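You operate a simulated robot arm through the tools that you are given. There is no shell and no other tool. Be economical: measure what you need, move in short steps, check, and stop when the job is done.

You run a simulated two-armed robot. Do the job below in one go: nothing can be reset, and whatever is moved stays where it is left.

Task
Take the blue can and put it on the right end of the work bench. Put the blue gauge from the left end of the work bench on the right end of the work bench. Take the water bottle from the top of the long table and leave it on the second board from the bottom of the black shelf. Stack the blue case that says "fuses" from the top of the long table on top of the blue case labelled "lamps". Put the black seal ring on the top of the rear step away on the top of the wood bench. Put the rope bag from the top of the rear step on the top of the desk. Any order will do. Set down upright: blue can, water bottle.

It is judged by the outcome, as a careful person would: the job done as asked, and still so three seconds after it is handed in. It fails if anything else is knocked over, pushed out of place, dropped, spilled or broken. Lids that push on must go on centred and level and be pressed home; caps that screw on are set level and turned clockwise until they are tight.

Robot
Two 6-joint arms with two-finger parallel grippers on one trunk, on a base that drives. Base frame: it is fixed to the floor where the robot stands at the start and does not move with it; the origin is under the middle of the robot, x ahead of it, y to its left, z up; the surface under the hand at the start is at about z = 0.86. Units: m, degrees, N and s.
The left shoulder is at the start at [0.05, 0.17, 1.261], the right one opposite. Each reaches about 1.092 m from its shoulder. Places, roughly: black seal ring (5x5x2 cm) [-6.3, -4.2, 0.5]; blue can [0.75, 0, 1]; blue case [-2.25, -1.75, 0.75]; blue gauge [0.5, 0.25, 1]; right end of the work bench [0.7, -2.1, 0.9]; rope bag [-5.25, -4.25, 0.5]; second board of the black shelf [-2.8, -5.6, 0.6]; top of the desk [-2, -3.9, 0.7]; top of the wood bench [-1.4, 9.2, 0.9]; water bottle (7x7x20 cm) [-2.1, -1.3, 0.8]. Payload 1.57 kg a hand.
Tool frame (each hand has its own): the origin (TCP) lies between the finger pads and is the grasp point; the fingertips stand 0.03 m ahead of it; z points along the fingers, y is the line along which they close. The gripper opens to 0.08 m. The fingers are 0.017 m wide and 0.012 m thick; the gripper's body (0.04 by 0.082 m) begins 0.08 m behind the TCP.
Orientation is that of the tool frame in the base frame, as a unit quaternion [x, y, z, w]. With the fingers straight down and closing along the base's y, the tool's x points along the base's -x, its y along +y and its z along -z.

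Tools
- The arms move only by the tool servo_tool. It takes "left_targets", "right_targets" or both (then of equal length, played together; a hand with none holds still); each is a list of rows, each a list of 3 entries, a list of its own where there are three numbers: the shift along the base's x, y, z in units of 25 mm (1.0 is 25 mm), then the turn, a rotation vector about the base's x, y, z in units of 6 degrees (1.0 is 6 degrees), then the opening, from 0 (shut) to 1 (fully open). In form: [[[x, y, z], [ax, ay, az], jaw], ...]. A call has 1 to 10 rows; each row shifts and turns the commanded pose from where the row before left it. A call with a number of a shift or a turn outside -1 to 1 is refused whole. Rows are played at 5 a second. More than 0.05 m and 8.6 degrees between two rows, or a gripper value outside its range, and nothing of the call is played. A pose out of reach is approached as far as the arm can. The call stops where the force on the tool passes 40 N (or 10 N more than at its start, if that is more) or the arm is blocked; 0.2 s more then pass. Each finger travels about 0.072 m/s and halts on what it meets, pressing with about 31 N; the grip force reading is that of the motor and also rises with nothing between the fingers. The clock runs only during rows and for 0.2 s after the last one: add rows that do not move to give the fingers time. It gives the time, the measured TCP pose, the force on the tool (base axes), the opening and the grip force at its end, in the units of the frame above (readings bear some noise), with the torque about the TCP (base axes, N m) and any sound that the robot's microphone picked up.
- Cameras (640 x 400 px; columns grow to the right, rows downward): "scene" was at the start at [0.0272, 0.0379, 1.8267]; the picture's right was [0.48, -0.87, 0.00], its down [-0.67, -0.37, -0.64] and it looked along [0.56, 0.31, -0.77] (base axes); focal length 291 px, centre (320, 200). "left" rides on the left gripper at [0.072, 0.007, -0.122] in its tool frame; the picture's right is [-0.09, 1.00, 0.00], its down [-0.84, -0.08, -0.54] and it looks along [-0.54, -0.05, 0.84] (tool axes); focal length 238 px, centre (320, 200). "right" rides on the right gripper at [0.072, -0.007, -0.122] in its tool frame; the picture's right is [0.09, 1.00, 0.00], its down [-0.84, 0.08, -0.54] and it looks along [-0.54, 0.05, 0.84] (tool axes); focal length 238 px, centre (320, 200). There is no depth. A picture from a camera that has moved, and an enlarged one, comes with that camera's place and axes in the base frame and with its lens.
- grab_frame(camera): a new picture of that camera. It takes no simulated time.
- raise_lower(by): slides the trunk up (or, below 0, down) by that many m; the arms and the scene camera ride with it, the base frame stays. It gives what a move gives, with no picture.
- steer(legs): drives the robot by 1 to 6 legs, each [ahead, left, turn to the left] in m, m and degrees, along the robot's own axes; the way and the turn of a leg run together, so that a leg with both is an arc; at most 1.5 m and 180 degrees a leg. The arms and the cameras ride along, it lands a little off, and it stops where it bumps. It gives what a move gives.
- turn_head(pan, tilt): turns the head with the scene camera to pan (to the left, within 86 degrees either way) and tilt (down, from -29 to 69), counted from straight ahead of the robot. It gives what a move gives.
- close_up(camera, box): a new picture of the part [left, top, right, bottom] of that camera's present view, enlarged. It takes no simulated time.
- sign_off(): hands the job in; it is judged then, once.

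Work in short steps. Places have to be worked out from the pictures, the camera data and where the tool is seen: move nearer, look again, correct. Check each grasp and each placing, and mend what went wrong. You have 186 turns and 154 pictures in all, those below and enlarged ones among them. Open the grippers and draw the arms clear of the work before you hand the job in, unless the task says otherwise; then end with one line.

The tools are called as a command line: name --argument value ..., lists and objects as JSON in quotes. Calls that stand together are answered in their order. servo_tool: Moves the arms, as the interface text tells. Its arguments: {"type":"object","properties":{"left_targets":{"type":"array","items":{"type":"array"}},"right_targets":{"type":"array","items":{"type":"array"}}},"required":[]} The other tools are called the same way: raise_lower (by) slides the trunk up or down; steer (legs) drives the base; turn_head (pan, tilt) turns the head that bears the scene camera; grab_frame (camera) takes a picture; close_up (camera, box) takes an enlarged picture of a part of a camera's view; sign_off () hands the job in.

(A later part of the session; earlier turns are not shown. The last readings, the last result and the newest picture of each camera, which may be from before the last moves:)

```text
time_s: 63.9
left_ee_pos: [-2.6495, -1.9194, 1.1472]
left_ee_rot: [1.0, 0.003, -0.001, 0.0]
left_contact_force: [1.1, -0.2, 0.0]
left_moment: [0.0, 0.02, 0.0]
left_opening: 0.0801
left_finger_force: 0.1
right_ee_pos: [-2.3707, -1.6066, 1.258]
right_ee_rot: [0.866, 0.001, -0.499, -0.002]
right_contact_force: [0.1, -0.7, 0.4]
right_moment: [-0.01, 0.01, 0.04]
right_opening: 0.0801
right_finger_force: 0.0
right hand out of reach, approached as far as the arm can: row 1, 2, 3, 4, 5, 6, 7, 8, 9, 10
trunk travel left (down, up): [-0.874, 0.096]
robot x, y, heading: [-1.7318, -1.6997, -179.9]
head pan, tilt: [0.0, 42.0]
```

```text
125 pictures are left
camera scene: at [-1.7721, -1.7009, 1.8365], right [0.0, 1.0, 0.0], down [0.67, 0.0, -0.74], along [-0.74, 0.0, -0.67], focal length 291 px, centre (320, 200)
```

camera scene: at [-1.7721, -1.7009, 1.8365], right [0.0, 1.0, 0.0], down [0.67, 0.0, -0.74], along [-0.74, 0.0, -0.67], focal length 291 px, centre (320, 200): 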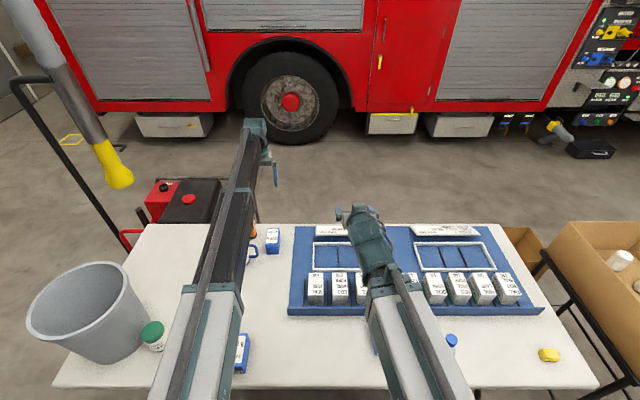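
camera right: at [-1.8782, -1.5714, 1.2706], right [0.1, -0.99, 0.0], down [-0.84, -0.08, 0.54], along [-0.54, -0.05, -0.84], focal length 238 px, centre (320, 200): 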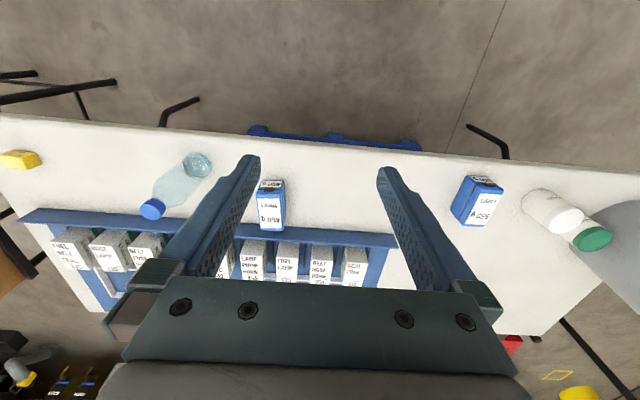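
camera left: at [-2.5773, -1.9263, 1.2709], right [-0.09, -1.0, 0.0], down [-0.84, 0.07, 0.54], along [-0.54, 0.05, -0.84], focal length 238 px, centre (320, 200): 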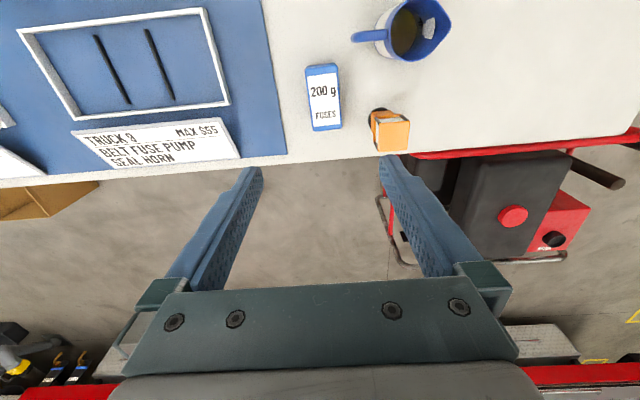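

The left hand is over FUSES. I lower the trunk 0.30 m and check.

raise_lower --by -0.29

grab_frame --camera "left"

grab_frame --camera "scene"

```text
time_s: 66.8
left_ee_pos: [-2.6496, -1.9203, 0.8594]
left_ee_rot: [1.0, 0.002, -0.001, 0.0]
left_contact_force: [0.0, -0.6, -0.1]
left_moment: [0.03, 0.0, -0.01]
left_opening: 0.0798
left_finger_force: 0.0
right_ee_pos: [-2.3702, -1.6069, 0.9691]
right_ee_rot: [0.867, 0.003, -0.499, 0.0]
right_contact_force: [-1.8, 0.0, 0.1]
right_moment: [-0.01, -0.01, -0.01]
right_opening: 0.0799
right_finger_force: 0.0
trunk travel left (down, up): [-0.584, 0.386]
robot x, y, heading: [-1.7277, -1.6992, -179.7]
head pan, tilt: [0.0, 42.0]
```

```text
124 pictures are left
camera left: at [-2.5767, -1.9263, 0.9811], right [-0.09, -1.0, 0.0], down [-0.84, 0.07, 0.54], along [-0.54, 0.05, -0.84], focal length 238 px, centre (320, 200)
```

left: 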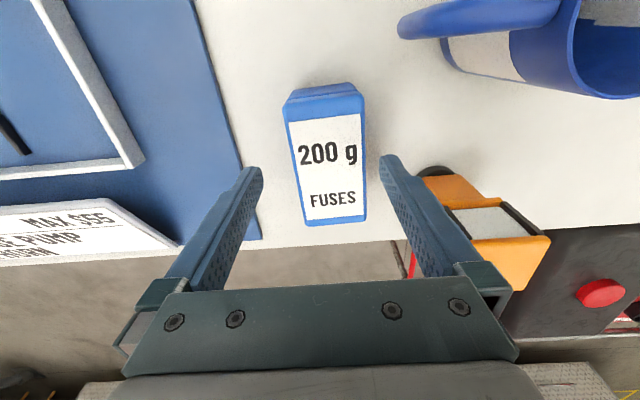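

```text
123 pictures are left
camera scene: at [-1.7717, -1.7009, 1.5465], right [0.0, 1.0, 0.0], down [0.67, 0.0, -0.74], along [-0.74, 0.0, -0.67], focal length 291 px, centre (320, 200)
```

scene: 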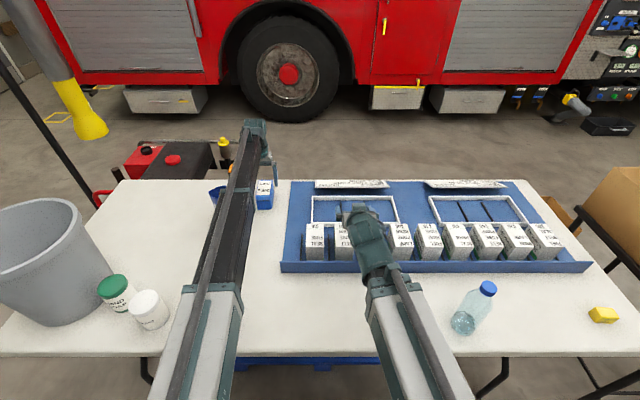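

The case lies squarely between the fingers. From the bottle's cap I put the table at about z=0.735. I narrow the jaw slightly to stay clear of the orange item and lower to TCP 0.79.

servo_tool --left_targets '[[[0, -0.12, 0], [0, 0, 0], 0.92]]'

raise_lower --by -0.07

grab_frame --camera "left"

```text
time_s: 67.2
left_ee_pos: [-2.6482, -1.9227, 0.8583]
left_ee_rot: [1.0, 0.002, -0.001, 0.0]
left_contact_force: [-0.2, -1.9, 1.0]
left_moment: [0.03, 0.04, 0.0]
left_opening: 0.0736
left_finger_force: 0.1
right_ee_pos: [-2.3699, -1.6052, 0.9669]
right_ee_rot: [0.867, 0.001, -0.498, -0.002]
right_contact_force: [0.9, 0.1, -0.4]
right_moment: [0.0, 0.0, -0.01]
right_opening: 0.0801
right_finger_force: 0.1
trunk travel left (down, up): [-0.584, 0.386]
robot x, y, heading: [-1.725, -1.7019, -179.8]
head pan, tilt: [0.0, 42.0]
```

```text
time_s: 68.3
left_ee_pos: [-2.6478, -1.9231, 0.7891]
left_ee_rot: [1.0, 0.002, -0.001, 0.0]
left_contact_force: [0.6, 0.1, -0.9]
left_moment: [0.0, -0.03, -0.02]
left_opening: 0.0738
left_finger_force: 0.0
right_ee_pos: [-2.3699, -1.6058, 0.8983]
right_ee_rot: [0.866, 0.002, -0.5, -0.001]
right_contact_force: [-0.7, 0.3, 0.8]
right_moment: [0.0, -0.02, 0.01]
right_opening: 0.08
right_finger_force: 0.1
trunk travel left (down, up): [-0.514, 0.456]
robot x, y, heading: [-1.7301, -1.7008, -180.0]
head pan, tilt: [0.0, 42.0]
```

```text
122 pictures are left
camera left: at [-2.5766, -1.9294, 0.9111], right [-0.09, -1.0, 0.0], down [-0.84, 0.07, 0.54], along [-0.54, 0.05, -0.84], focal length 238 px, centre (320, 200)
```

left: 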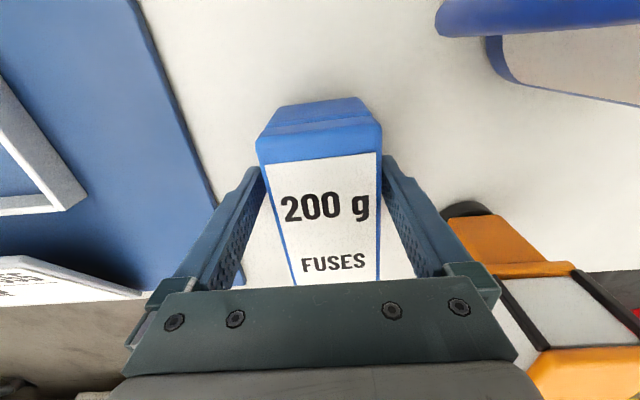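

The case is between the fingers. I close and lift.

servo_tool --left_targets '[[[0, 0, 0], [0, 0, 0], 0], [[0, 0, 0], [0, 0, 0], 0], [[0, 0, 0], [0, 0, 0], 0], [[0, 0, 0], [0, 0, 0], 0]]'

raise_lower --by 0.16

grab_frame --camera "left"

```text
time_s: 69.3
left_ee_pos: [-2.6473, -1.9244, 0.7881]
left_ee_rot: [1.0, 0.003, -0.001, 0.0]
left_contact_force: [0.0, -0.3, -0.2]
left_moment: [-0.05, -0.02, 0.06]
left_opening: 0.0585
left_finger_force: 31.1
right_ee_pos: [-2.3702, -1.6063, 0.8991]
right_ee_rot: [0.866, 0.002, -0.5, -0.001]
right_contact_force: [0.1, -0.6, -0.3]
right_moment: [0.0, -0.01, 0.0]
right_opening: 0.0801
right_finger_force: 0.0
trunk travel left (down, up): [-0.514, 0.456]
robot x, y, heading: [-1.7315, -1.7007, -179.7]
head pan, tilt: [0.0, 42.0]
```

```text
time_s: 71.1
left_ee_pos: [-2.6495, -1.9232, 0.949]
left_ee_rot: [1.0, 0.002, -0.001, 0.0]
left_contact_force: [0.3, -0.6, -2.1]
left_moment: [-0.01, -0.01, 0.0]
left_opening: 0.0583
left_finger_force: 31.0
right_ee_pos: [-2.3706, -1.6064, 1.0581]
right_ee_rot: [0.867, 0.002, -0.498, -0.001]
right_contact_force: [0.0, -0.5, 0.5]
right_moment: [0.0, -0.03, 0.0]
right_opening: 0.0799
right_finger_force: 0.0
trunk travel left (down, up): [-0.674, 0.296]
robot x, y, heading: [-1.729, -1.7022, -179.9]
head pan, tilt: [0.0, 42.0]
```

```text
121 pictures are left
camera left: at [-2.5769, -1.9294, 1.0707], right [-0.09, -1.0, 0.0], down [-0.84, 0.07, 0.54], along [-0.54, 0.05, -0.84], focal length 238 px, centre (320, 200)
```

left: 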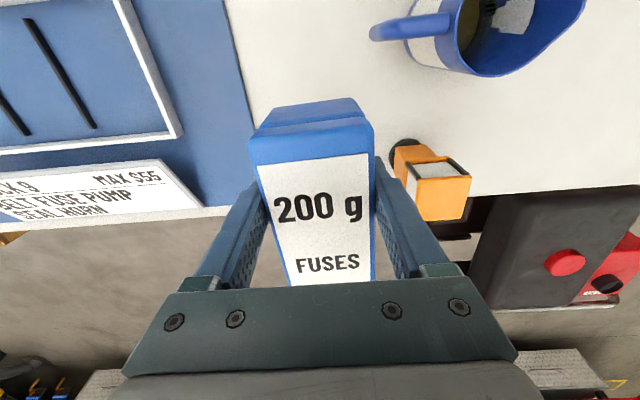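

Held. I raise a little, then back the base off so the left hand ends near [-2.10, -1.83], from where its camera can see LAMPS beside the held case.

raise_lower --by 0.08

steer --legs '[[-0.55, -0.09, 0]]'

grab_frame --camera "left"

grab_frame --camera "scene"

```text
time_s: 72.3
left_ee_pos: [-2.649, -1.9231, 1.028]
left_ee_rot: [1.0, 0.003, -0.001, 0.0]
left_contact_force: [0.5, 0.7, -1.1]
left_moment: [-0.01, -0.07, -0.02]
left_opening: 0.0583
left_finger_force: 31.1
right_ee_pos: [-2.3708, -1.606, 1.1395]
right_ee_rot: [0.867, 0.002, -0.498, -0.001]
right_contact_force: [0.4, -0.6, 0.7]
right_moment: [0.04, -0.01, 0.01]
right_opening: 0.0799
right_finger_force: 0.1
trunk travel left (down, up): [-0.754, 0.216]
robot x, y, heading: [-1.7316, -1.701, -180.0]
head pan, tilt: [0.0, 42.0]
```

```text
time_s: 75.5
left_ee_pos: [-2.1031, -1.8304, 1.0285]
left_ee_rot: [1.0, 0.002, -0.001, 0.0]
left_contact_force: [-0.5, -0.2, -1.3]
left_moment: [0.02, 0.02, 0.01]
left_opening: 0.0582
left_finger_force: 30.9
right_ee_pos: [-1.8239, -1.5134, 1.1379]
right_ee_rot: [0.866, 0.001, -0.5, -0.001]
right_contact_force: [0.5, 0.1, 0.1]
right_moment: [0.0, -0.03, 0.0]
right_opening: 0.0798
right_finger_force: 0.0
trunk travel left (down, up): [-0.754, 0.216]
robot x, y, heading: [-1.1798, -1.6103, -179.7]
head pan, tilt: [0.0, 42.0]
```

```text
120 pictures are left
camera left: at [-2.0303, -1.8365, 1.1512], right [-0.09, -1.0, 0.0], down [-0.84, 0.07, 0.54], along [-0.54, 0.05, -0.84], focal length 238 px, centre (320, 200)
```

left: 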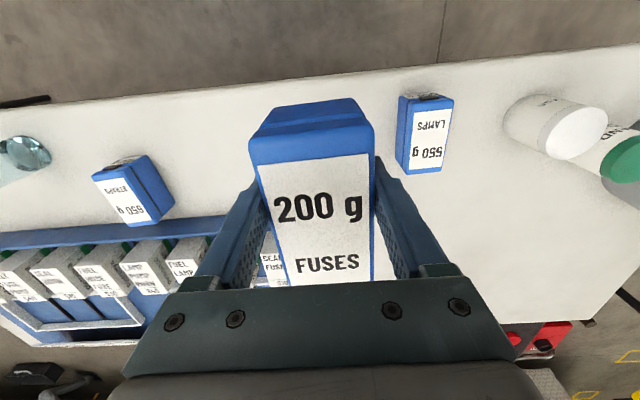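

```text
119 pictures are left
camera scene: at [-1.2251, -1.6085, 1.7165], right [0.0, 1.0, 0.0], down [0.67, 0.0, -0.74], along [-0.74, 0.0, -0.67], focal length 291 px, centre (320, 200)
```

scene: 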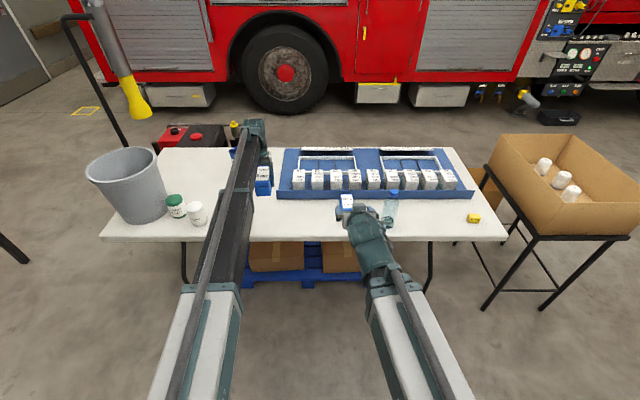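

LAMPS' top centre is [-2.155, -1.981], turned about 3.5°. The held case sits about 9 mm ahead of the TCP. I move over it with a small matching turn.

servo_tool --left_targets '[[[-0.25, -0.87, 0], [0, 0, 0.1], 0], [[-0.25, -0.87, 0], [0, 0, 0.1], 0], [[-0.25, -0.87, 0], [0, 0, 0.1], 0], [[-0.25, -0.87, 0], [0, 0, 0.1], 0], [[-0.25, -0.87, 0], [0, 0, 0.1], 0], [[-0.25, -0.87, 0], [0, 0, 0.1], 0], [[-0.22, -0.82, 0], [0, 0, 0], 0]]'

raise_lower --by -0.12

grab_frame --camera "left"

close_up --camera "scene" --box '[170, 150, 330, 250]'

```text
time_s: 77.1
left_ee_pos: [-2.0827, -1.9713, 1.0287]
left_ee_rot: [0.999, 0.033, -0.003, 0.0]
left_contact_force: [-0.1, 1.0, -2.5]
left_moment: [0.01, -0.02, 0.01]
left_opening: 0.0581
left_finger_force: 30.7
left hand out of reach, approached as far as the arm can: row 1, 2, 3, 4, 5, 6, 7
right_ee_pos: [-1.8247, -1.5133, 1.1384]
right_ee_rot: [0.867, 0.002, -0.498, -0.002]
right_contact_force: [-0.1, -1.1, -0.3]
right_moment: [-0.01, 0.03, -0.03]
right_opening: 0.0795
right_finger_force: 0.1
trunk travel left (down, up): [-0.754, 0.216]
robot x, y, heading: [-1.1832, -1.6098, -179.8]
head pan, tilt: [0.0, 42.0]
```

```text
time_s: 78.6
left_ee_pos: [-2.0828, -1.971, 0.9081]
left_ee_rot: [0.999, 0.034, -0.002, 0.0]
left_contact_force: [0.8, 0.0, -2.9]
left_moment: [0.0, -0.06, 0.01]
left_opening: 0.058
left_finger_force: 30.8
right_ee_pos: [-1.8231, -1.5148, 1.0178]
right_ee_rot: [0.867, 0.003, -0.499, 0.0]
right_contact_force: [0.7, 0.1, 0.3]
right_moment: [-0.02, 0.02, 0.0]
right_opening: 0.0799
right_finger_force: 0.0
trunk travel left (down, up): [-0.634, 0.336]
robot x, y, heading: [-1.1806, -1.6087, -179.8]
head pan, tilt: [0.0, 42.0]
```

```text
118 pictures are left
camera left: at [-2.0107, -1.9731, 1.0308], right [-0.03, -1.0, 0.0], down [-0.84, 0.02, 0.55], along [-0.54, 0.01, -0.84], focal length 238 px, centre (320, 200)
```

left: 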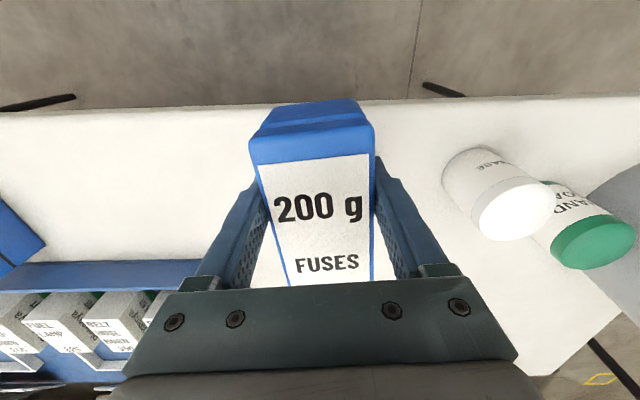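

```text
4.00 times, centred on (250, 200) of scene
camera zoom: at [-1.2257, -1.6087, 1.5965], right [0.0, 1.0, 0.0], down [0.67, 0.0, -0.74], along [-0.74, 0.0, -0.67], focal length 1162 px, centre (600, 200)
```

zoom: 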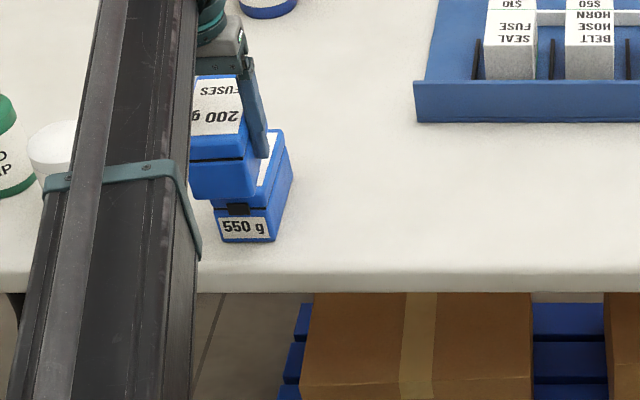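

The arm is at full stretch (hand at x=-2.083, needs -2.146). The case hangs clear above LAMPS, so I shift the base 0.064 m ahead and 0.010 m left.

steer --legs '[[0.064, 0.01, 0]]'

close_up --camera "scene" --box '[170, 150, 330, 250]'

grab_frame --camera "left"

```text
time_s: 79.6
left_ee_pos: [-2.1478, -1.982, 0.9072]
left_ee_rot: [0.999, 0.033, -0.002, 0.0]
left_contact_force: [0.0, -0.2, -2.0]
left_moment: [-0.03, -0.07, -0.04]
left_opening: 0.058
left_finger_force: 31.0
right_ee_pos: [-1.8889, -1.524, 1.0164]
right_ee_rot: [0.867, 0.002, -0.499, -0.002]
right_contact_force: [-0.6, -0.1, -0.4]
right_moment: [0.0, -0.01, -0.01]
right_opening: 0.0801
right_finger_force: 0.1
trunk travel left (down, up): [-0.634, 0.336]
robot x, y, heading: [-1.2482, -1.6198, -179.7]
head pan, tilt: [0.0, 42.0]
```

```text
4.00 times, centred on (250, 200) of scene
camera zoom: at [-1.2909, -1.6193, 1.5964], right [0.0, 1.0, 0.0], down [0.67, 0.0, -0.74], along [-0.74, 0.0, -0.67], focal length 1162 px, centre (600, 200)
```

zoom: 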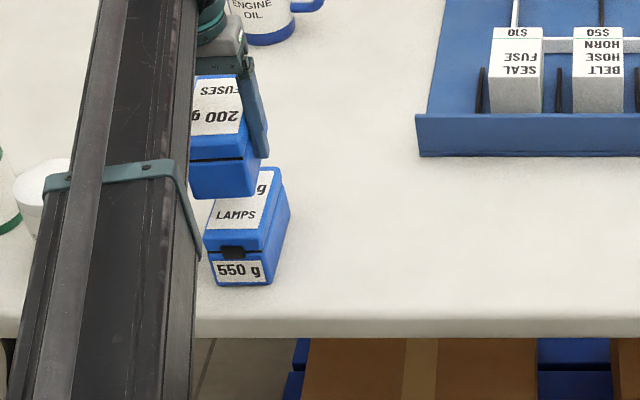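

```text
115 pictures are left
camera left: at [-2.0755, -1.9836, 1.0299], right [-0.03, -1.0, 0.0], down [-0.84, 0.02, 0.54], along [-0.54, 0.01, -0.84], focal length 238 px, centre (320, 200)
```

left: 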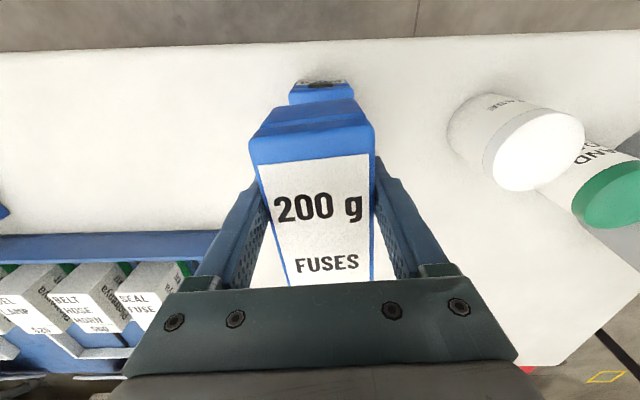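

Alignment is within a few mm. I nudge 4 mm back toward the robot and lower until contact.

servo_tool --left_targets '[[[0.16, 0, 0], [0, 0, 0], 0]]'

raise_lower --by -0.03

raise_lower --by -0.005

close_up --camera "scene" --box '[170, 150, 330, 250]'

```text
time_s: 80.0
left_ee_pos: [-2.1434, -1.981, 0.9079]
left_ee_rot: [0.999, 0.033, -0.002, 0.0]
left_contact_force: [-0.3, 0.5, -1.5]
left_moment: [-0.01, -0.05, -0.02]
left_opening: 0.0581
left_finger_force: 31.4
right_ee_pos: [-1.8883, -1.5243, 1.0186]
right_ee_rot: [0.866, 0.001, -0.5, -0.001]
right_contact_force: [0.3, 0.7, 0.3]
right_moment: [-0.01, -0.01, 0.03]
right_opening: 0.08
right_finger_force: 0.0
trunk travel left (down, up): [-0.634, 0.336]
robot x, y, heading: [-1.2466, -1.6194, -180.0]
head pan, tilt: [0.0, 42.0]
```

```text
time_s: 80.7
left_ee_pos: [-2.1422, -1.9807, 0.8777]
left_ee_rot: [0.999, 0.033, -0.001, 0.0]
left_contact_force: [-0.7, 0.1, -2.1]
left_moment: [0.02, -0.04, -0.02]
left_opening: 0.0579
left_finger_force: 31.3
right_ee_pos: [-1.8878, -1.5233, 0.9878]
right_ee_rot: [0.867, 0.001, -0.499, -0.002]
right_contact_force: [0.1, 1.5, 0.5]
right_moment: [-0.03, -0.02, -0.01]
right_opening: 0.08
right_finger_force: 0.1
trunk travel left (down, up): [-0.604, 0.366]
robot x, y, heading: [-1.2508, -1.6185, -180.0]
head pan, tilt: [0.0, 42.0]
```

```text
time_s: 81.3
left_ee_pos: [-2.1423, -1.9818, 0.8738]
left_ee_rot: [0.999, 0.033, -0.001, -0.001]
left_contact_force: [0.6, 0.3, -1.6]
left_moment: [0.02, -0.01, 0.02]
left_opening: 0.0581
left_finger_force: 31.6
right_ee_pos: [-1.889, -1.5245, 0.9841]
right_ee_rot: [0.867, 0.001, -0.498, -0.002]
right_contact_force: [-0.6, 0.3, 0.7]
right_moment: [0.04, 0.0, 0.01]
right_opening: 0.08
right_finger_force: 0.0
trunk travel left (down, up): [-0.599, 0.371]
robot x, y, heading: [-1.2454, -1.6198, -180.0]
head pan, tilt: [0.0, 42.0]
```

```text
4.00 times, centred on (250, 200) of scene
camera zoom: at [-1.2895, -1.619, 1.5615], right [0.0, 1.0, 0.0], down [0.67, 0.0, -0.74], along [-0.74, 0.0, -0.67], focal length 1162 px, centre (600, 200)
```

zoom: 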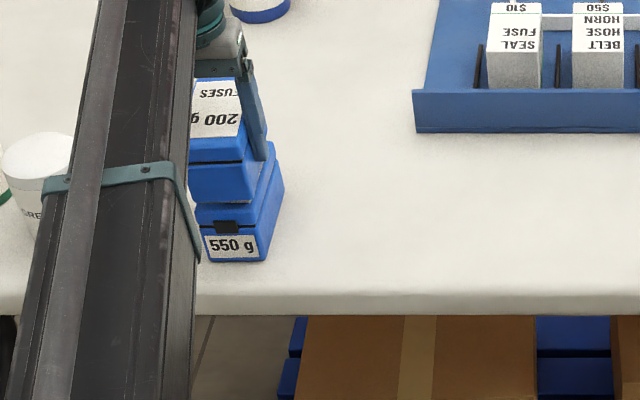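

Not touching yet; I continue in small steps.

raise_lower --by -0.004

raise_lower --by -0.003

```text
time_s: 81.8
left_ee_pos: [-2.1425, -1.9817, 0.8691]
left_ee_rot: [0.999, 0.033, -0.002, 0.0]
left_contact_force: [0.5, 0.2, -2.5]
left_moment: [-0.04, -0.06, -0.02]
left_opening: 0.0581
left_finger_force: 30.9
right_ee_pos: [-1.8879, -1.5251, 0.9785]
right_ee_rot: [0.867, 0.002, -0.498, -0.001]
right_contact_force: [0.0, 0.1, 0.2]
right_moment: [0.0, 0.0, 0.01]
right_opening: 0.0801
right_finger_force: 0.1
trunk travel left (down, up): [-0.595, 0.375]
robot x, y, heading: [-1.2478, -1.6225, -179.9]
head pan, tilt: [0.0, 42.0]
```

```text
time_s: 82.3
left_ee_pos: [-2.1421, -1.9816, 0.8666]
left_ee_rot: [0.999, 0.033, -0.002, 0.0]
left_contact_force: [0.1, 0.2, -1.9]
left_moment: [-0.03, -0.01, -0.01]
left_opening: 0.058
left_finger_force: 31.4
right_ee_pos: [-1.8878, -1.5237, 0.9769]
right_ee_rot: [0.867, 0.001, -0.499, -0.001]
right_contact_force: [0.1, 1.7, 0.1]
right_moment: [0.0, 0.0, 0.05]
right_opening: 0.0797
right_finger_force: 0.0
trunk travel left (down, up): [-0.592, 0.378]
robot x, y, heading: [-1.2466, -1.6185, -180.2]
head pan, tilt: [0.0, 42.0]
```

Still free (bottom ≈0.813). More small steps.

raise_lower --by -0.003

raise_lower --by -0.003

close_up --camera "scene" --box '[200, 170, 280, 220]'

```text
time_s: 82.8
left_ee_pos: [-2.1421, -1.9815, 0.8639]
left_ee_rot: [0.999, 0.033, -0.001, 0.0]
left_contact_force: [-0.1, -0.1, -2.6]
left_moment: [0.01, -0.06, 0.01]
left_opening: 0.0579
left_finger_force: 30.9
right_ee_pos: [-1.8886, -1.5238, 0.9734]
right_ee_rot: [0.867, 0.002, -0.499, -0.001]
right_contact_force: [-0.1, 0.8, 0.9]
right_moment: [0.0, -0.02, -0.06]
right_opening: 0.0801
right_finger_force: 0.1
trunk travel left (down, up): [-0.589, 0.381]
robot x, y, heading: [-1.2416, -1.6171, -179.9]
head pan, tilt: [0.0, 42.0]
```

```text
time_s: 83.4
left_ee_pos: [-2.142, -1.9828, 0.8606]
left_ee_rot: [0.999, 0.033, -0.001, 0.0]
left_contact_force: [-0.2, 1.0, -1.5]
left_moment: [-0.01, -0.01, 0.02]
left_opening: 0.058
left_finger_force: 31.1
right_ee_pos: [-1.887, -1.5238, 0.9706]
right_ee_rot: [0.867, 0.0, -0.499, -0.002]
right_contact_force: [-0.2, -0.5, 0.2]
right_moment: [0.02, -0.02, 0.01]
right_opening: 0.0799
right_finger_force: 0.0
trunk travel left (down, up): [-0.586, 0.384]
robot x, y, heading: [-1.2492, -1.6199, -179.9]
head pan, tilt: [0.0, 42.0]
```

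```text
8.00 times, centred on (240, 195) of scene
camera zoom: at [-1.2896, -1.619, 1.5485], right [0.0, 1.0, 0.0], down [0.67, 0.0, -0.74], along [-0.74, 0.0, -0.67], focal length 2325 px, centre (960, 240)
```

zoom: 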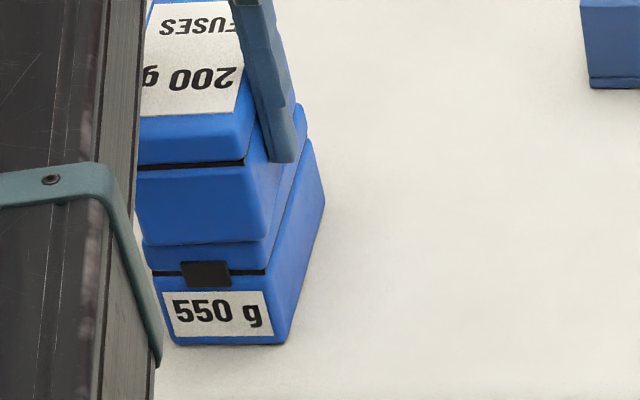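

Very close now. A few more small steps.

raise_lower --by -0.003

raise_lower --by -0.002

raise_lower --by -0.002

```text
time_s: 83.9
left_ee_pos: [-2.1417, -1.981, 0.8598]
left_ee_rot: [0.999, 0.034, -0.002, 0.001]
left_contact_force: [-5.2, -2.3, 18.2]
left_moment: [0.09, -0.31, 0.03]
left_opening: 0.058
left_finger_force: 31.3
right_ee_pos: [-1.8872, -1.5239, 0.9682]
right_ee_rot: [0.867, 0.002, -0.499, -0.001]
right_contact_force: [0.5, -0.4, -0.4]
right_moment: [0.03, -0.03, -0.02]
right_opening: 0.08
right_finger_force: 0.0
trunk travel left (down, up): [-0.583, 0.387]
robot x, y, heading: [-1.2451, -1.6173, -180.0]
head pan, tilt: [0.0, 42.0]
```

```text
time_s: 84.4
left_ee_pos: [-2.1419, -1.98, 0.8582]
left_ee_rot: [0.999, 0.033, -0.003, 0.001]
left_contact_force: [-6.0, -1.4, 27.8]
left_moment: [-0.38, 0.27, 0.17]
left_opening: 0.058
left_finger_force: 30.7
right_ee_pos: [-1.8854, -1.5232, 0.9666]
right_ee_rot: [0.866, 0.002, -0.5, 0.0]
right_contact_force: [1.0, -1.0, 0.4]
right_moment: [0.02, -0.02, 0.01]
right_opening: 0.0799
right_finger_force: 0.1
trunk travel left (down, up): [-0.581, 0.389]
robot x, y, heading: [-1.2473, -1.6204, -179.8]
head pan, tilt: [0.0, 42.0]
```

```text
time_s: 84.9
left_ee_pos: [-2.1413, -1.9813, 0.8559]
left_ee_rot: [0.999, 0.033, -0.003, 0.001]
left_contact_force: [-3.8, -2.5, 27.6]
left_moment: [0.27, 0.02, 0.05]
left_opening: 0.0578
left_finger_force: 30.6
right_ee_pos: [-1.8862, -1.5236, 0.9644]
right_ee_rot: [0.866, 0.003, -0.501, 0.001]
right_contact_force: [-0.7, 0.1, 0.0]
right_moment: [0.02, -0.01, 0.02]
right_opening: 0.0798
right_finger_force: 0.1
trunk travel left (down, up): [-0.579, 0.391]
robot x, y, heading: [-1.2485, -1.6224, -180.0]
head pan, tilt: [0.0, 42.0]
```

Contact (28 N). I open the left hand and rise, then look.

servo_tool --left_targets '[[[0, 0, 0], [0, 0, 0], 0.92], [[0, 0, 0], [0, 0, 0], 0.92], [[0, 0, 0], [0, 0, 0], 0.92]]'

raise_lower --by 0.15

close_up --camera "scene" --box '[170, 170, 330, 270]'

grab_frame --camera "left"

```text
time_s: 85.7
left_ee_pos: [-2.1429, -1.9814, 0.8534]
left_ee_rot: [0.999, 0.033, -0.002, 0.0]
left_contact_force: [0.4, 0.4, -0.1]
left_moment: [0.01, -0.03, 0.02]
left_opening: 0.0737
left_finger_force: 0.1
right_ee_pos: [-1.8875, -1.5248, 0.963]
right_ee_rot: [0.867, 0.001, -0.498, -0.002]
right_contact_force: [-0.3, 0.4, -0.8]
right_moment: [0.02, 0.0, 0.04]
right_opening: 0.08
right_finger_force: 0.1
trunk travel left (down, up): [-0.579, 0.391]
robot x, y, heading: [-1.246, -1.6165, -179.8]
head pan, tilt: [0.0, 42.0]
```

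```text
time_s: 87.5
left_ee_pos: [-2.1431, -1.9813, 1.0032]
left_ee_rot: [0.999, 0.033, -0.002, 0.0]
left_contact_force: [0.6, 0.3, -0.2]
left_moment: [0.02, -0.03, -0.04]
left_opening: 0.0735
left_finger_force: 0.1
right_ee_pos: [-1.8877, -1.5238, 1.1138]
right_ee_rot: [0.867, 0.002, -0.498, -0.001]
right_contact_force: [-0.1, 0.0, 0.4]
right_moment: [0.0, 0.05, 0.01]
right_opening: 0.0799
right_finger_force: 0.0
trunk travel left (down, up): [-0.729, 0.241]
robot x, y, heading: [-1.2431, -1.6211, -180.1]
head pan, tilt: [0.0, 42.0]
```

```text
4.00 times, centred on (250, 220) of scene
camera zoom: at [-1.2896, -1.619, 1.6914], right [0.0, 1.0, 0.0], down [0.67, 0.0, -0.74], along [-0.74, 0.0, -0.67], focal length 1162 px, centre (600, 120)
```

zoom: 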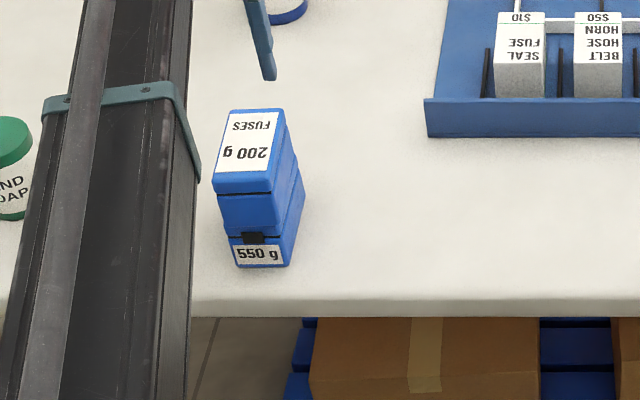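

```text
111 pictures are left
camera left: at [-2.0706, -1.9832, 1.1257], right [-0.03, -1.0, 0.0], down [-0.84, 0.02, 0.55], along [-0.54, 0.01, -0.84], focal length 238 px, centre (320, 200)
```

left: 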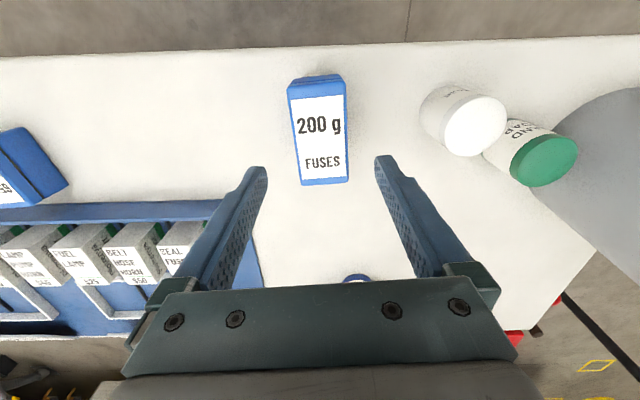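

FUSES is stacked squarely on LAMPS. Next is the bottle at about [-2.14, -1.305]. I strafe right, turn the right hand fully horizontal and retract the left hand.

steer --legs '[[-0.1, -0.17, 0]]'

servo_tool --right_targets '[[[-0.42, 0, 0.82], [0, 1, 0], 1], [[-0.33, 0, 0.86], [0, 1, 0], 1], [[-0.24, 0, 0.89], [0, 1, 0], 1], [[-0.14, 0, 0.91], [0, 1, 0], 1], [[-0.05, 0, 0.92], [0, 1, 0], 1], [[0, 0, 0], [0, 0, 0], 1], [[0, 0, 0], [0, 0, 0], 1], [[0, 0, 0], [0, 0, 0], 1], [[0, 0, 0], [0, 0, 0], 1], [[0, 0, 0], [0, 0, 0], 1]]' --left_targets '[[[1, 0, 0], [0, 0, 0], 1], [[1, 0, 0], [0, 0, 0], 1], [[1, 0, 0], [0, 0, 0], 1], [[1, 0, 0], [0, 0, 0], 1], [[1, 0, 0], [0, 0, 0], 1], [[1, 0, 0], [0, 0, 0], 1], [[1, 0, 0], [0, 0, 0], 1], [[1, 0, 0], [0, 0, 0], 1], [[1, 0, 0], [0, 0, 0], 1], [[1, 0, 0], [0, 0, 0], 1]]'

servo_tool --left_targets '[[[1, 0, 0], [0, 0, 0], 1], [[1, 0, 0], [0, 0, 0], 1], [[1, 0, 0], [0, 0, 0], 1], [[1, 0, 0], [0, 0, 0], 1], [[1, 0, 0], [0, 0, 0], 1]]'

grab_frame --camera "scene"

grab_frame --camera "right"

```text
time_s: 89.1
left_ee_pos: [-2.0436, -1.8071, 1.0034]
left_ee_rot: [0.999, 0.033, -0.002, 0.001]
left_contact_force: [0.7, -0.1, -0.6]
left_moment: [-0.01, 0.02, -0.01]
left_opening: 0.0738
left_finger_force: 0.1
right_ee_pos: [-1.7877, -1.3515, 1.1137]
right_ee_rot: [0.866, 0.001, -0.5, -0.002]
right_contact_force: [-0.7, -0.5, 0.4]
right_moment: [-0.01, 0.02, 0.02]
right_opening: 0.08
right_finger_force: 0.0
trunk travel left (down, up): [-0.729, 0.241]
robot x, y, heading: [-1.147, -1.449, -179.7]
head pan, tilt: [0.0, 42.0]
```

```text
time_s: 91.3
left_ee_pos: [-1.7925, -1.8091, 1.0045]
left_ee_rot: [0.999, 0.032, -0.002, 0.0]
left_contact_force: [0.7, -0.6, -0.3]
left_moment: [-0.03, -0.03, 0.02]
left_opening: 0.08
left_finger_force: 0.0
right_ee_pos: [-1.8171, -1.3517, 1.2226]
right_ee_rot: [0.708, 0.001, -0.706, -0.001]
right_contact_force: [0.0, 0.2, 0.1]
right_moment: [-0.01, 0.02, 0.01]
right_opening: 0.0799
right_finger_force: 0.1
trunk travel left (down, up): [-0.729, 0.241]
robot x, y, heading: [-1.1456, -1.4478, -179.9]
head pan, tilt: [0.0, 42.0]
```

```text
time_s: 92.5
left_ee_pos: [-1.6685, -1.8095, 1.0034]
left_ee_rot: [0.999, 0.033, -0.002, 0.001]
left_contact_force: [-0.1, 0.4, -0.2]
left_moment: [-0.01, -0.01, -0.04]
left_opening: 0.0801
left_finger_force: 0.0
right_ee_pos: [-1.8191, -1.3511, 1.2241]
right_ee_rot: [0.708, 0.0, -0.706, -0.002]
right_contact_force: [0.3, -0.2, 0.2]
right_moment: [0.01, -0.04, 0.0]
right_opening: 0.08
right_finger_force: 0.0
trunk travel left (down, up): [-0.729, 0.241]
robot x, y, heading: [-1.1439, -1.4479, -179.9]
head pan, tilt: [0.0, 42.0]
```

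```text
110 pictures are left
camera scene: at [-1.1895, -1.4471, 1.6915], right [0.0, 1.0, 0.0], down [0.67, 0.0, -0.74], along [-0.74, 0.0, -0.67], focal length 291 px, centre (320, 200)
```

scene: 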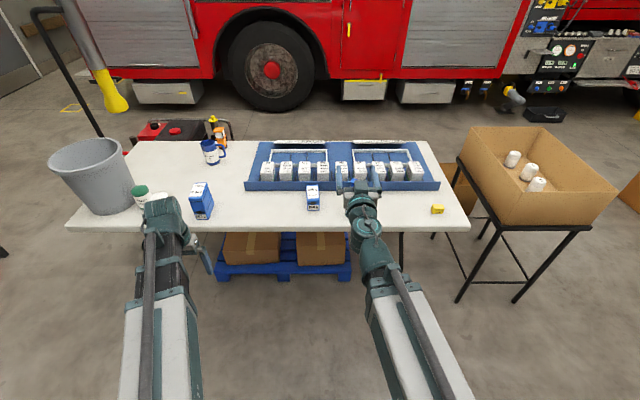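

```text
109 pictures are left
camera right: at [-1.696, -1.3463, 1.1515], right [0.0, -1.0, -0.1], down [0.54, -0.08, 0.84], along [-0.84, -0.05, 0.54], focal length 238 px, centre (320, 200)
```

right: 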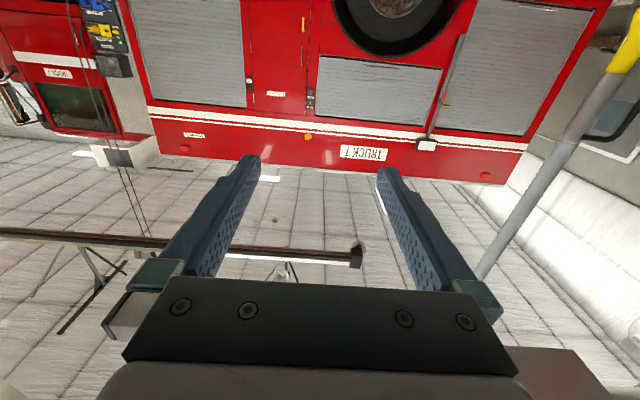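

The right hand is horizontal at z=1.223. I lower 0.358 m to about 0.865 with both hands still short of the table, then look at the bottle.

raise_lower --by -0.358

grab_frame --camera "scene"

grab_frame --camera "right"

```text
time_s: 95.9
left_ee_pos: [-1.6684, -1.8089, 0.6468]
left_ee_rot: [0.999, 0.033, -0.002, 0.0]
left_contact_force: [0.1, -0.1, -0.2]
left_moment: [-0.02, -0.02, -0.01]
left_opening: 0.0797
left_finger_force: 0.1
right_ee_pos: [-1.8181, -1.3512, 0.865]
right_ee_rot: [0.708, 0.001, -0.706, -0.002]
right_contact_force: [-0.7, 1.2, 0.0]
right_moment: [-0.01, -0.01, 0.01]
right_opening: 0.0802
right_finger_force: 0.1
trunk travel left (down, up): [-0.371, 0.599]
robot x, y, heading: [-1.1473, -1.4479, -179.7]
head pan, tilt: [0.0, 42.0]
```

```text
108 pictures are left
camera scene: at [-1.1898, -1.4471, 1.3335], right [0.0, 1.0, 0.0], down [0.67, 0.0, -0.74], along [-0.74, 0.0, -0.67], focal length 291 px, centre (320, 200)
```

scene: 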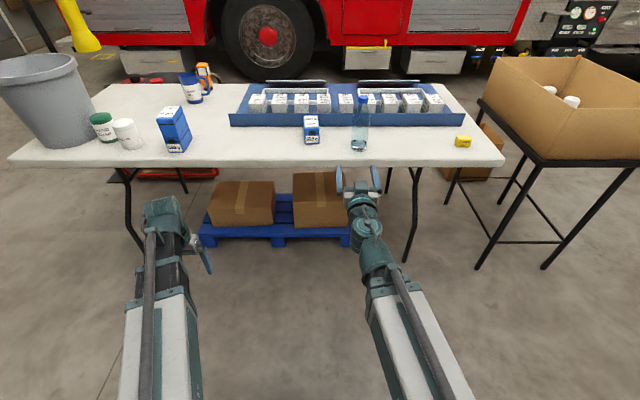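

```text
107 pictures are left
camera right: at [-1.6962, -1.3464, 0.7934], right [0.0, -1.0, -0.1], down [0.54, -0.08, 0.84], along [-0.84, -0.05, 0.54], focal length 238 px, centre (320, 200)
```

right: 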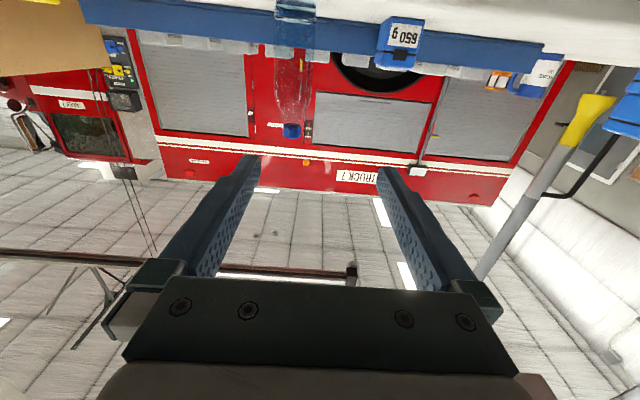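

The right camera sees the bottle: axis at y≈-1.301, x≈-2.145. I move the base 0.10 ahead and 0.05 right, then check alignment.

steer --legs '[[0.1, -0.05, 0]]'

servo_tool --right_targets '[[[-1, 0, 0], [0, 0, 0], 1], [[-1, 0, 0], [0, 0, 0], 1], [[-1, 0, 0], [0, 0, 0], 1], [[-1, 0, 0], [0, 0, 0], 1]]'

grab_frame --camera "right"

close_up --camera "scene" --box '[280, 80, 440, 180]'

```text
time_s: 97.1
left_ee_pos: [-1.7703, -1.7587, 0.6447]
left_ee_rot: [0.999, 0.033, -0.001, 0.0]
left_contact_force: [-0.4, 1.0, -0.4]
left_moment: [0.01, -0.01, 0.02]
left_opening: 0.0798
left_finger_force: 0.1
right_ee_pos: [-1.9185, -1.302, 0.8645]
right_ee_rot: [0.708, 0.001, -0.706, -0.002]
right_contact_force: [0.5, 0.0, 0.7]
right_moment: [-0.02, -0.04, -0.01]
right_opening: 0.0799
right_finger_force: 0.1
trunk travel left (down, up): [-0.371, 0.599]
robot x, y, heading: [-1.2465, -1.3956, -179.8]
head pan, tilt: [0.0, 42.0]
```

```text
time_s: 98.1
left_ee_pos: [-1.7704, -1.7587, 0.6455]
left_ee_rot: [0.999, 0.033, -0.002, -0.001]
left_contact_force: [0.5, 0.8, -0.4]
left_moment: [-0.03, 0.0, 0.02]
left_opening: 0.0802
left_finger_force: 0.0
right_ee_pos: [-2.02, -1.3034, 0.8632]
right_ee_rot: [0.708, 0.0, -0.706, -0.002]
right_contact_force: [1.0, -0.4, 0.4]
right_moment: [0.02, -0.02, 0.0]
right_opening: 0.08
right_finger_force: 0.1
trunk travel left (down, up): [-0.371, 0.599]
robot x, y, heading: [-1.2469, -1.3978, -179.8]
head pan, tilt: [0.0, 42.0]
```

```text
106 pictures are left
camera right: at [-1.8975, -1.2961, 0.7934], right [0.0, -1.0, -0.1], down [0.54, -0.08, 0.84], along [-0.84, -0.05, 0.54], focal length 238 px, centre (320, 200)
```

right: 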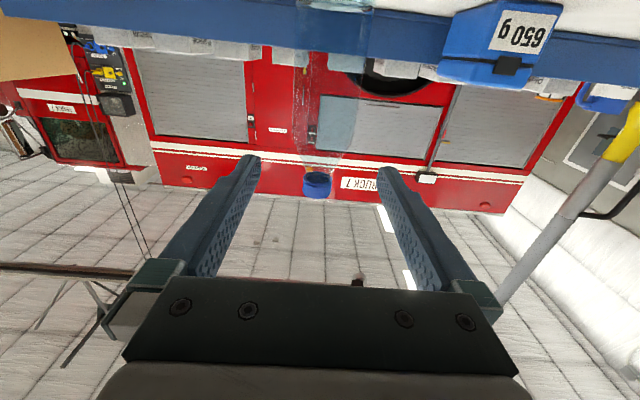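

```text
4.00 times, centred on (360, 130) of scene
camera zoom: at [-1.2908, -1.397, 1.3335], right [0.0, 1.0, 0.0], down [0.67, 0.0, -0.74], along [-0.74, 0.0, -0.67], focal length 1162 px, centre (160, 480)
```

zoom: 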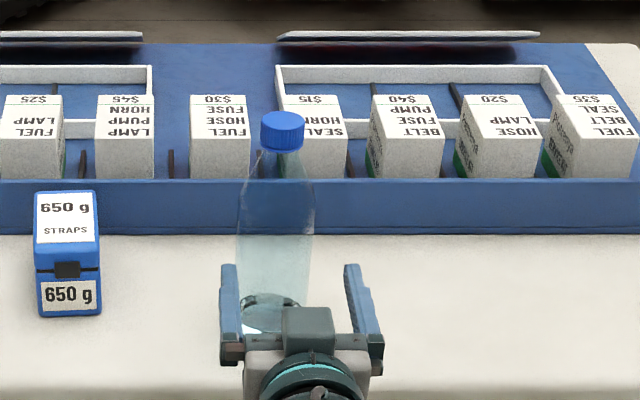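

The bottle axis is at y≈-1.304, within a couple of mm of the hand. I advance 0.12 m around it.

servo_tool --right_targets '[[[-1, -0.06, 0], [0, 0, 0], 1], [[-1, 0, 0], [0, 0, 0], 1], [[-1, 0, 0], [0, 0, 0], 1], [[-1, 0, 0], [0, 0, 0], 1], [[-0.9, 0, 0], [0, 0, 0], 1]]'

grab_frame --camera "right"

close_up --camera "scene" --box '[280, 80, 440, 180]'

```text
time_s: 99.3
left_ee_pos: [-1.7701, -1.7591, 0.6454]
left_ee_rot: [0.999, 0.033, -0.002, 0.0]
left_contact_force: [-0.9, 0.1, 0.5]
left_moment: [0.04, 0.02, 0.01]
left_opening: 0.0801
left_finger_force: 0.1
right_ee_pos: [-2.1408, -1.3024, 0.8648]
right_ee_rot: [0.709, 0.0, -0.706, -0.002]
right_contact_force: [0.0, -0.2, -0.2]
right_moment: [0.0, 0.01, -0.03]
right_opening: 0.0801
right_finger_force: 0.2
trunk travel left (down, up): [-0.371, 0.599]
robot x, y, heading: [-1.2461, -1.3973, -179.7]
head pan, tilt: [0.0, 42.0]
```

```text
104 pictures are left
camera right: at [-2.0194, -1.2975, 0.7933], right [0.0, -1.0, -0.1], down [0.54, -0.08, 0.84], along [-0.84, -0.05, 0.54], focal length 238 px, centre (320, 200)
```

right: 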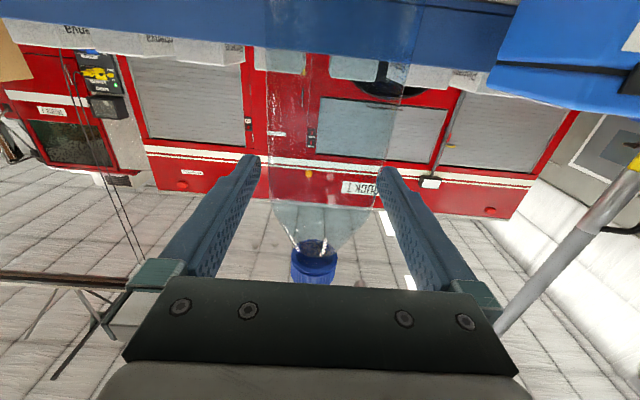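

```text
4.00 times, centred on (360, 130) of scene
camera zoom: at [-1.2908, -1.397, 1.3335], right [0.0, 1.0, 0.0], down [0.67, 0.0, -0.74], along [-0.74, 0.0, -0.67], focal length 1162 px, centre (160, 480)
```

zoom: 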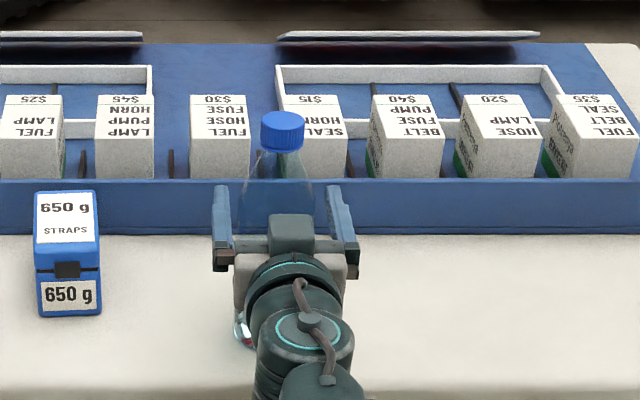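

The bottle is between the fingers, but the pads are at its shoulder. I lower 25 mm for a grip on the straight part, then close.

raise_lower --by -0.025

servo_tool --right_targets '[[[0, 0, 0], [0, 0, 0], 0], [[0, 0, 0], [0, 0, 0], 0], [[0, 0, 0], [0, 0, 0], 0]]'

grab_frame --camera "right"

```text
time_s: 100.0
left_ee_pos: [-1.7699, -1.7589, 0.6209]
left_ee_rot: [0.999, 0.033, -0.001, 0.0]
left_contact_force: [0.8, -0.1, -0.7]
left_moment: [-0.01, -0.02, 0.03]
left_opening: 0.0798
left_finger_force: 0.1
right_ee_pos: [-2.1404, -1.3036, 0.8395]
right_ee_rot: [0.708, -0.001, -0.706, -0.003]
right_contact_force: [-1.2, -0.3, -0.4]
right_moment: [-0.01, 0.03, -0.02]
right_opening: 0.08
right_finger_force: 0.0
trunk travel left (down, up): [-0.346, 0.624]
robot x, y, heading: [-1.248, -1.398, -179.7]
head pan, tilt: [0.0, 42.0]
```

```text
time_s: 100.8
left_ee_pos: [-1.7702, -1.7601, 0.6205]
left_ee_rot: [0.999, 0.033, -0.002, 0.0]
left_contact_force: [0.7, -0.7, 0.6]
left_moment: [-0.01, 0.0, 0.03]
left_opening: 0.0801
left_finger_force: 0.2
right_ee_pos: [-2.1412, -1.3033, 0.8402]
right_ee_rot: [0.709, 0.001, -0.706, -0.002]
right_contact_force: [0.6, -2.1, 1.2]
right_moment: [-0.03, 0.03, 0.0]
right_opening: 0.0626
right_finger_force: 31.3
trunk travel left (down, up): [-0.346, 0.624]
robot x, y, heading: [-1.2489, -1.398, -179.6]
head pan, tilt: [0.0, 42.0]
```

```text
102 pictures are left
camera right: at [-2.019, -1.2979, 0.7683], right [0.0, -1.0, -0.1], down [0.54, -0.08, 0.84], along [-0.84, -0.05, 0.54], focal length 238 px, centre (320, 200)
```

right: 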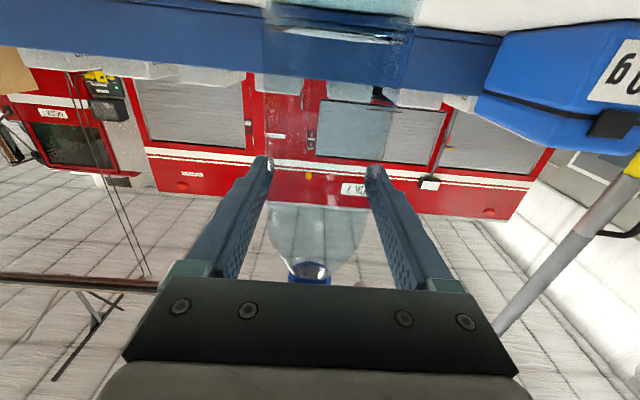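

Gripped at 62.6 mm. I lift and check that it is stable.

raise_lower --by 0.2

grab_frame --camera "scene"

grab_frame --camera "right"

```text
time_s: 103.0
left_ee_pos: [-1.7706, -1.7585, 0.8205]
left_ee_rot: [0.999, 0.033, -0.002, 0.0]
left_contact_force: [0.1, -0.7, -0.8]
left_moment: [0.01, 0.0, -0.02]
left_opening: 0.0797
left_finger_force: 0.1
right_ee_pos: [-2.1408, -1.3022, 1.039]
right_ee_rot: [0.709, 0.0, -0.705, -0.003]
right_contact_force: [-0.6, 0.0, -5.4]
right_moment: [0.01, 0.0, 0.02]
right_opening: 0.0627
right_finger_force: 30.9
trunk travel left (down, up): [-0.546, 0.424]
robot x, y, heading: [-1.2447, -1.3961, -179.9]
head pan, tilt: [0.0, 42.0]
```

```text
101 pictures are left
camera scene: at [-1.2916, -1.397, 1.5084], right [0.0, 1.0, 0.0], down [0.67, 0.0, -0.74], along [-0.74, 0.0, -0.67], focal length 291 px, centre (320, 200)
```

scene: 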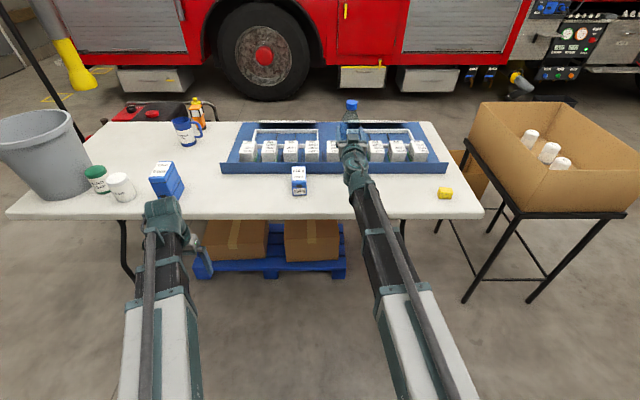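

```text
100 pictures are left
camera right: at [-2.0194, -1.2975, 0.9678], right [0.0, -1.0, -0.1], down [0.54, -0.08, 0.84], along [-0.84, -0.05, 0.54], focal length 238 px, centre (320, 200)
```

right: 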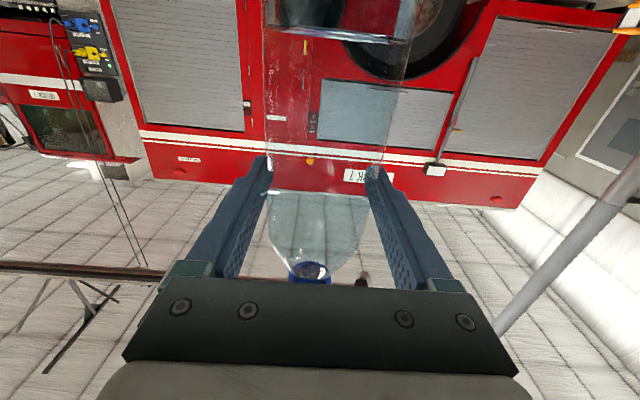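

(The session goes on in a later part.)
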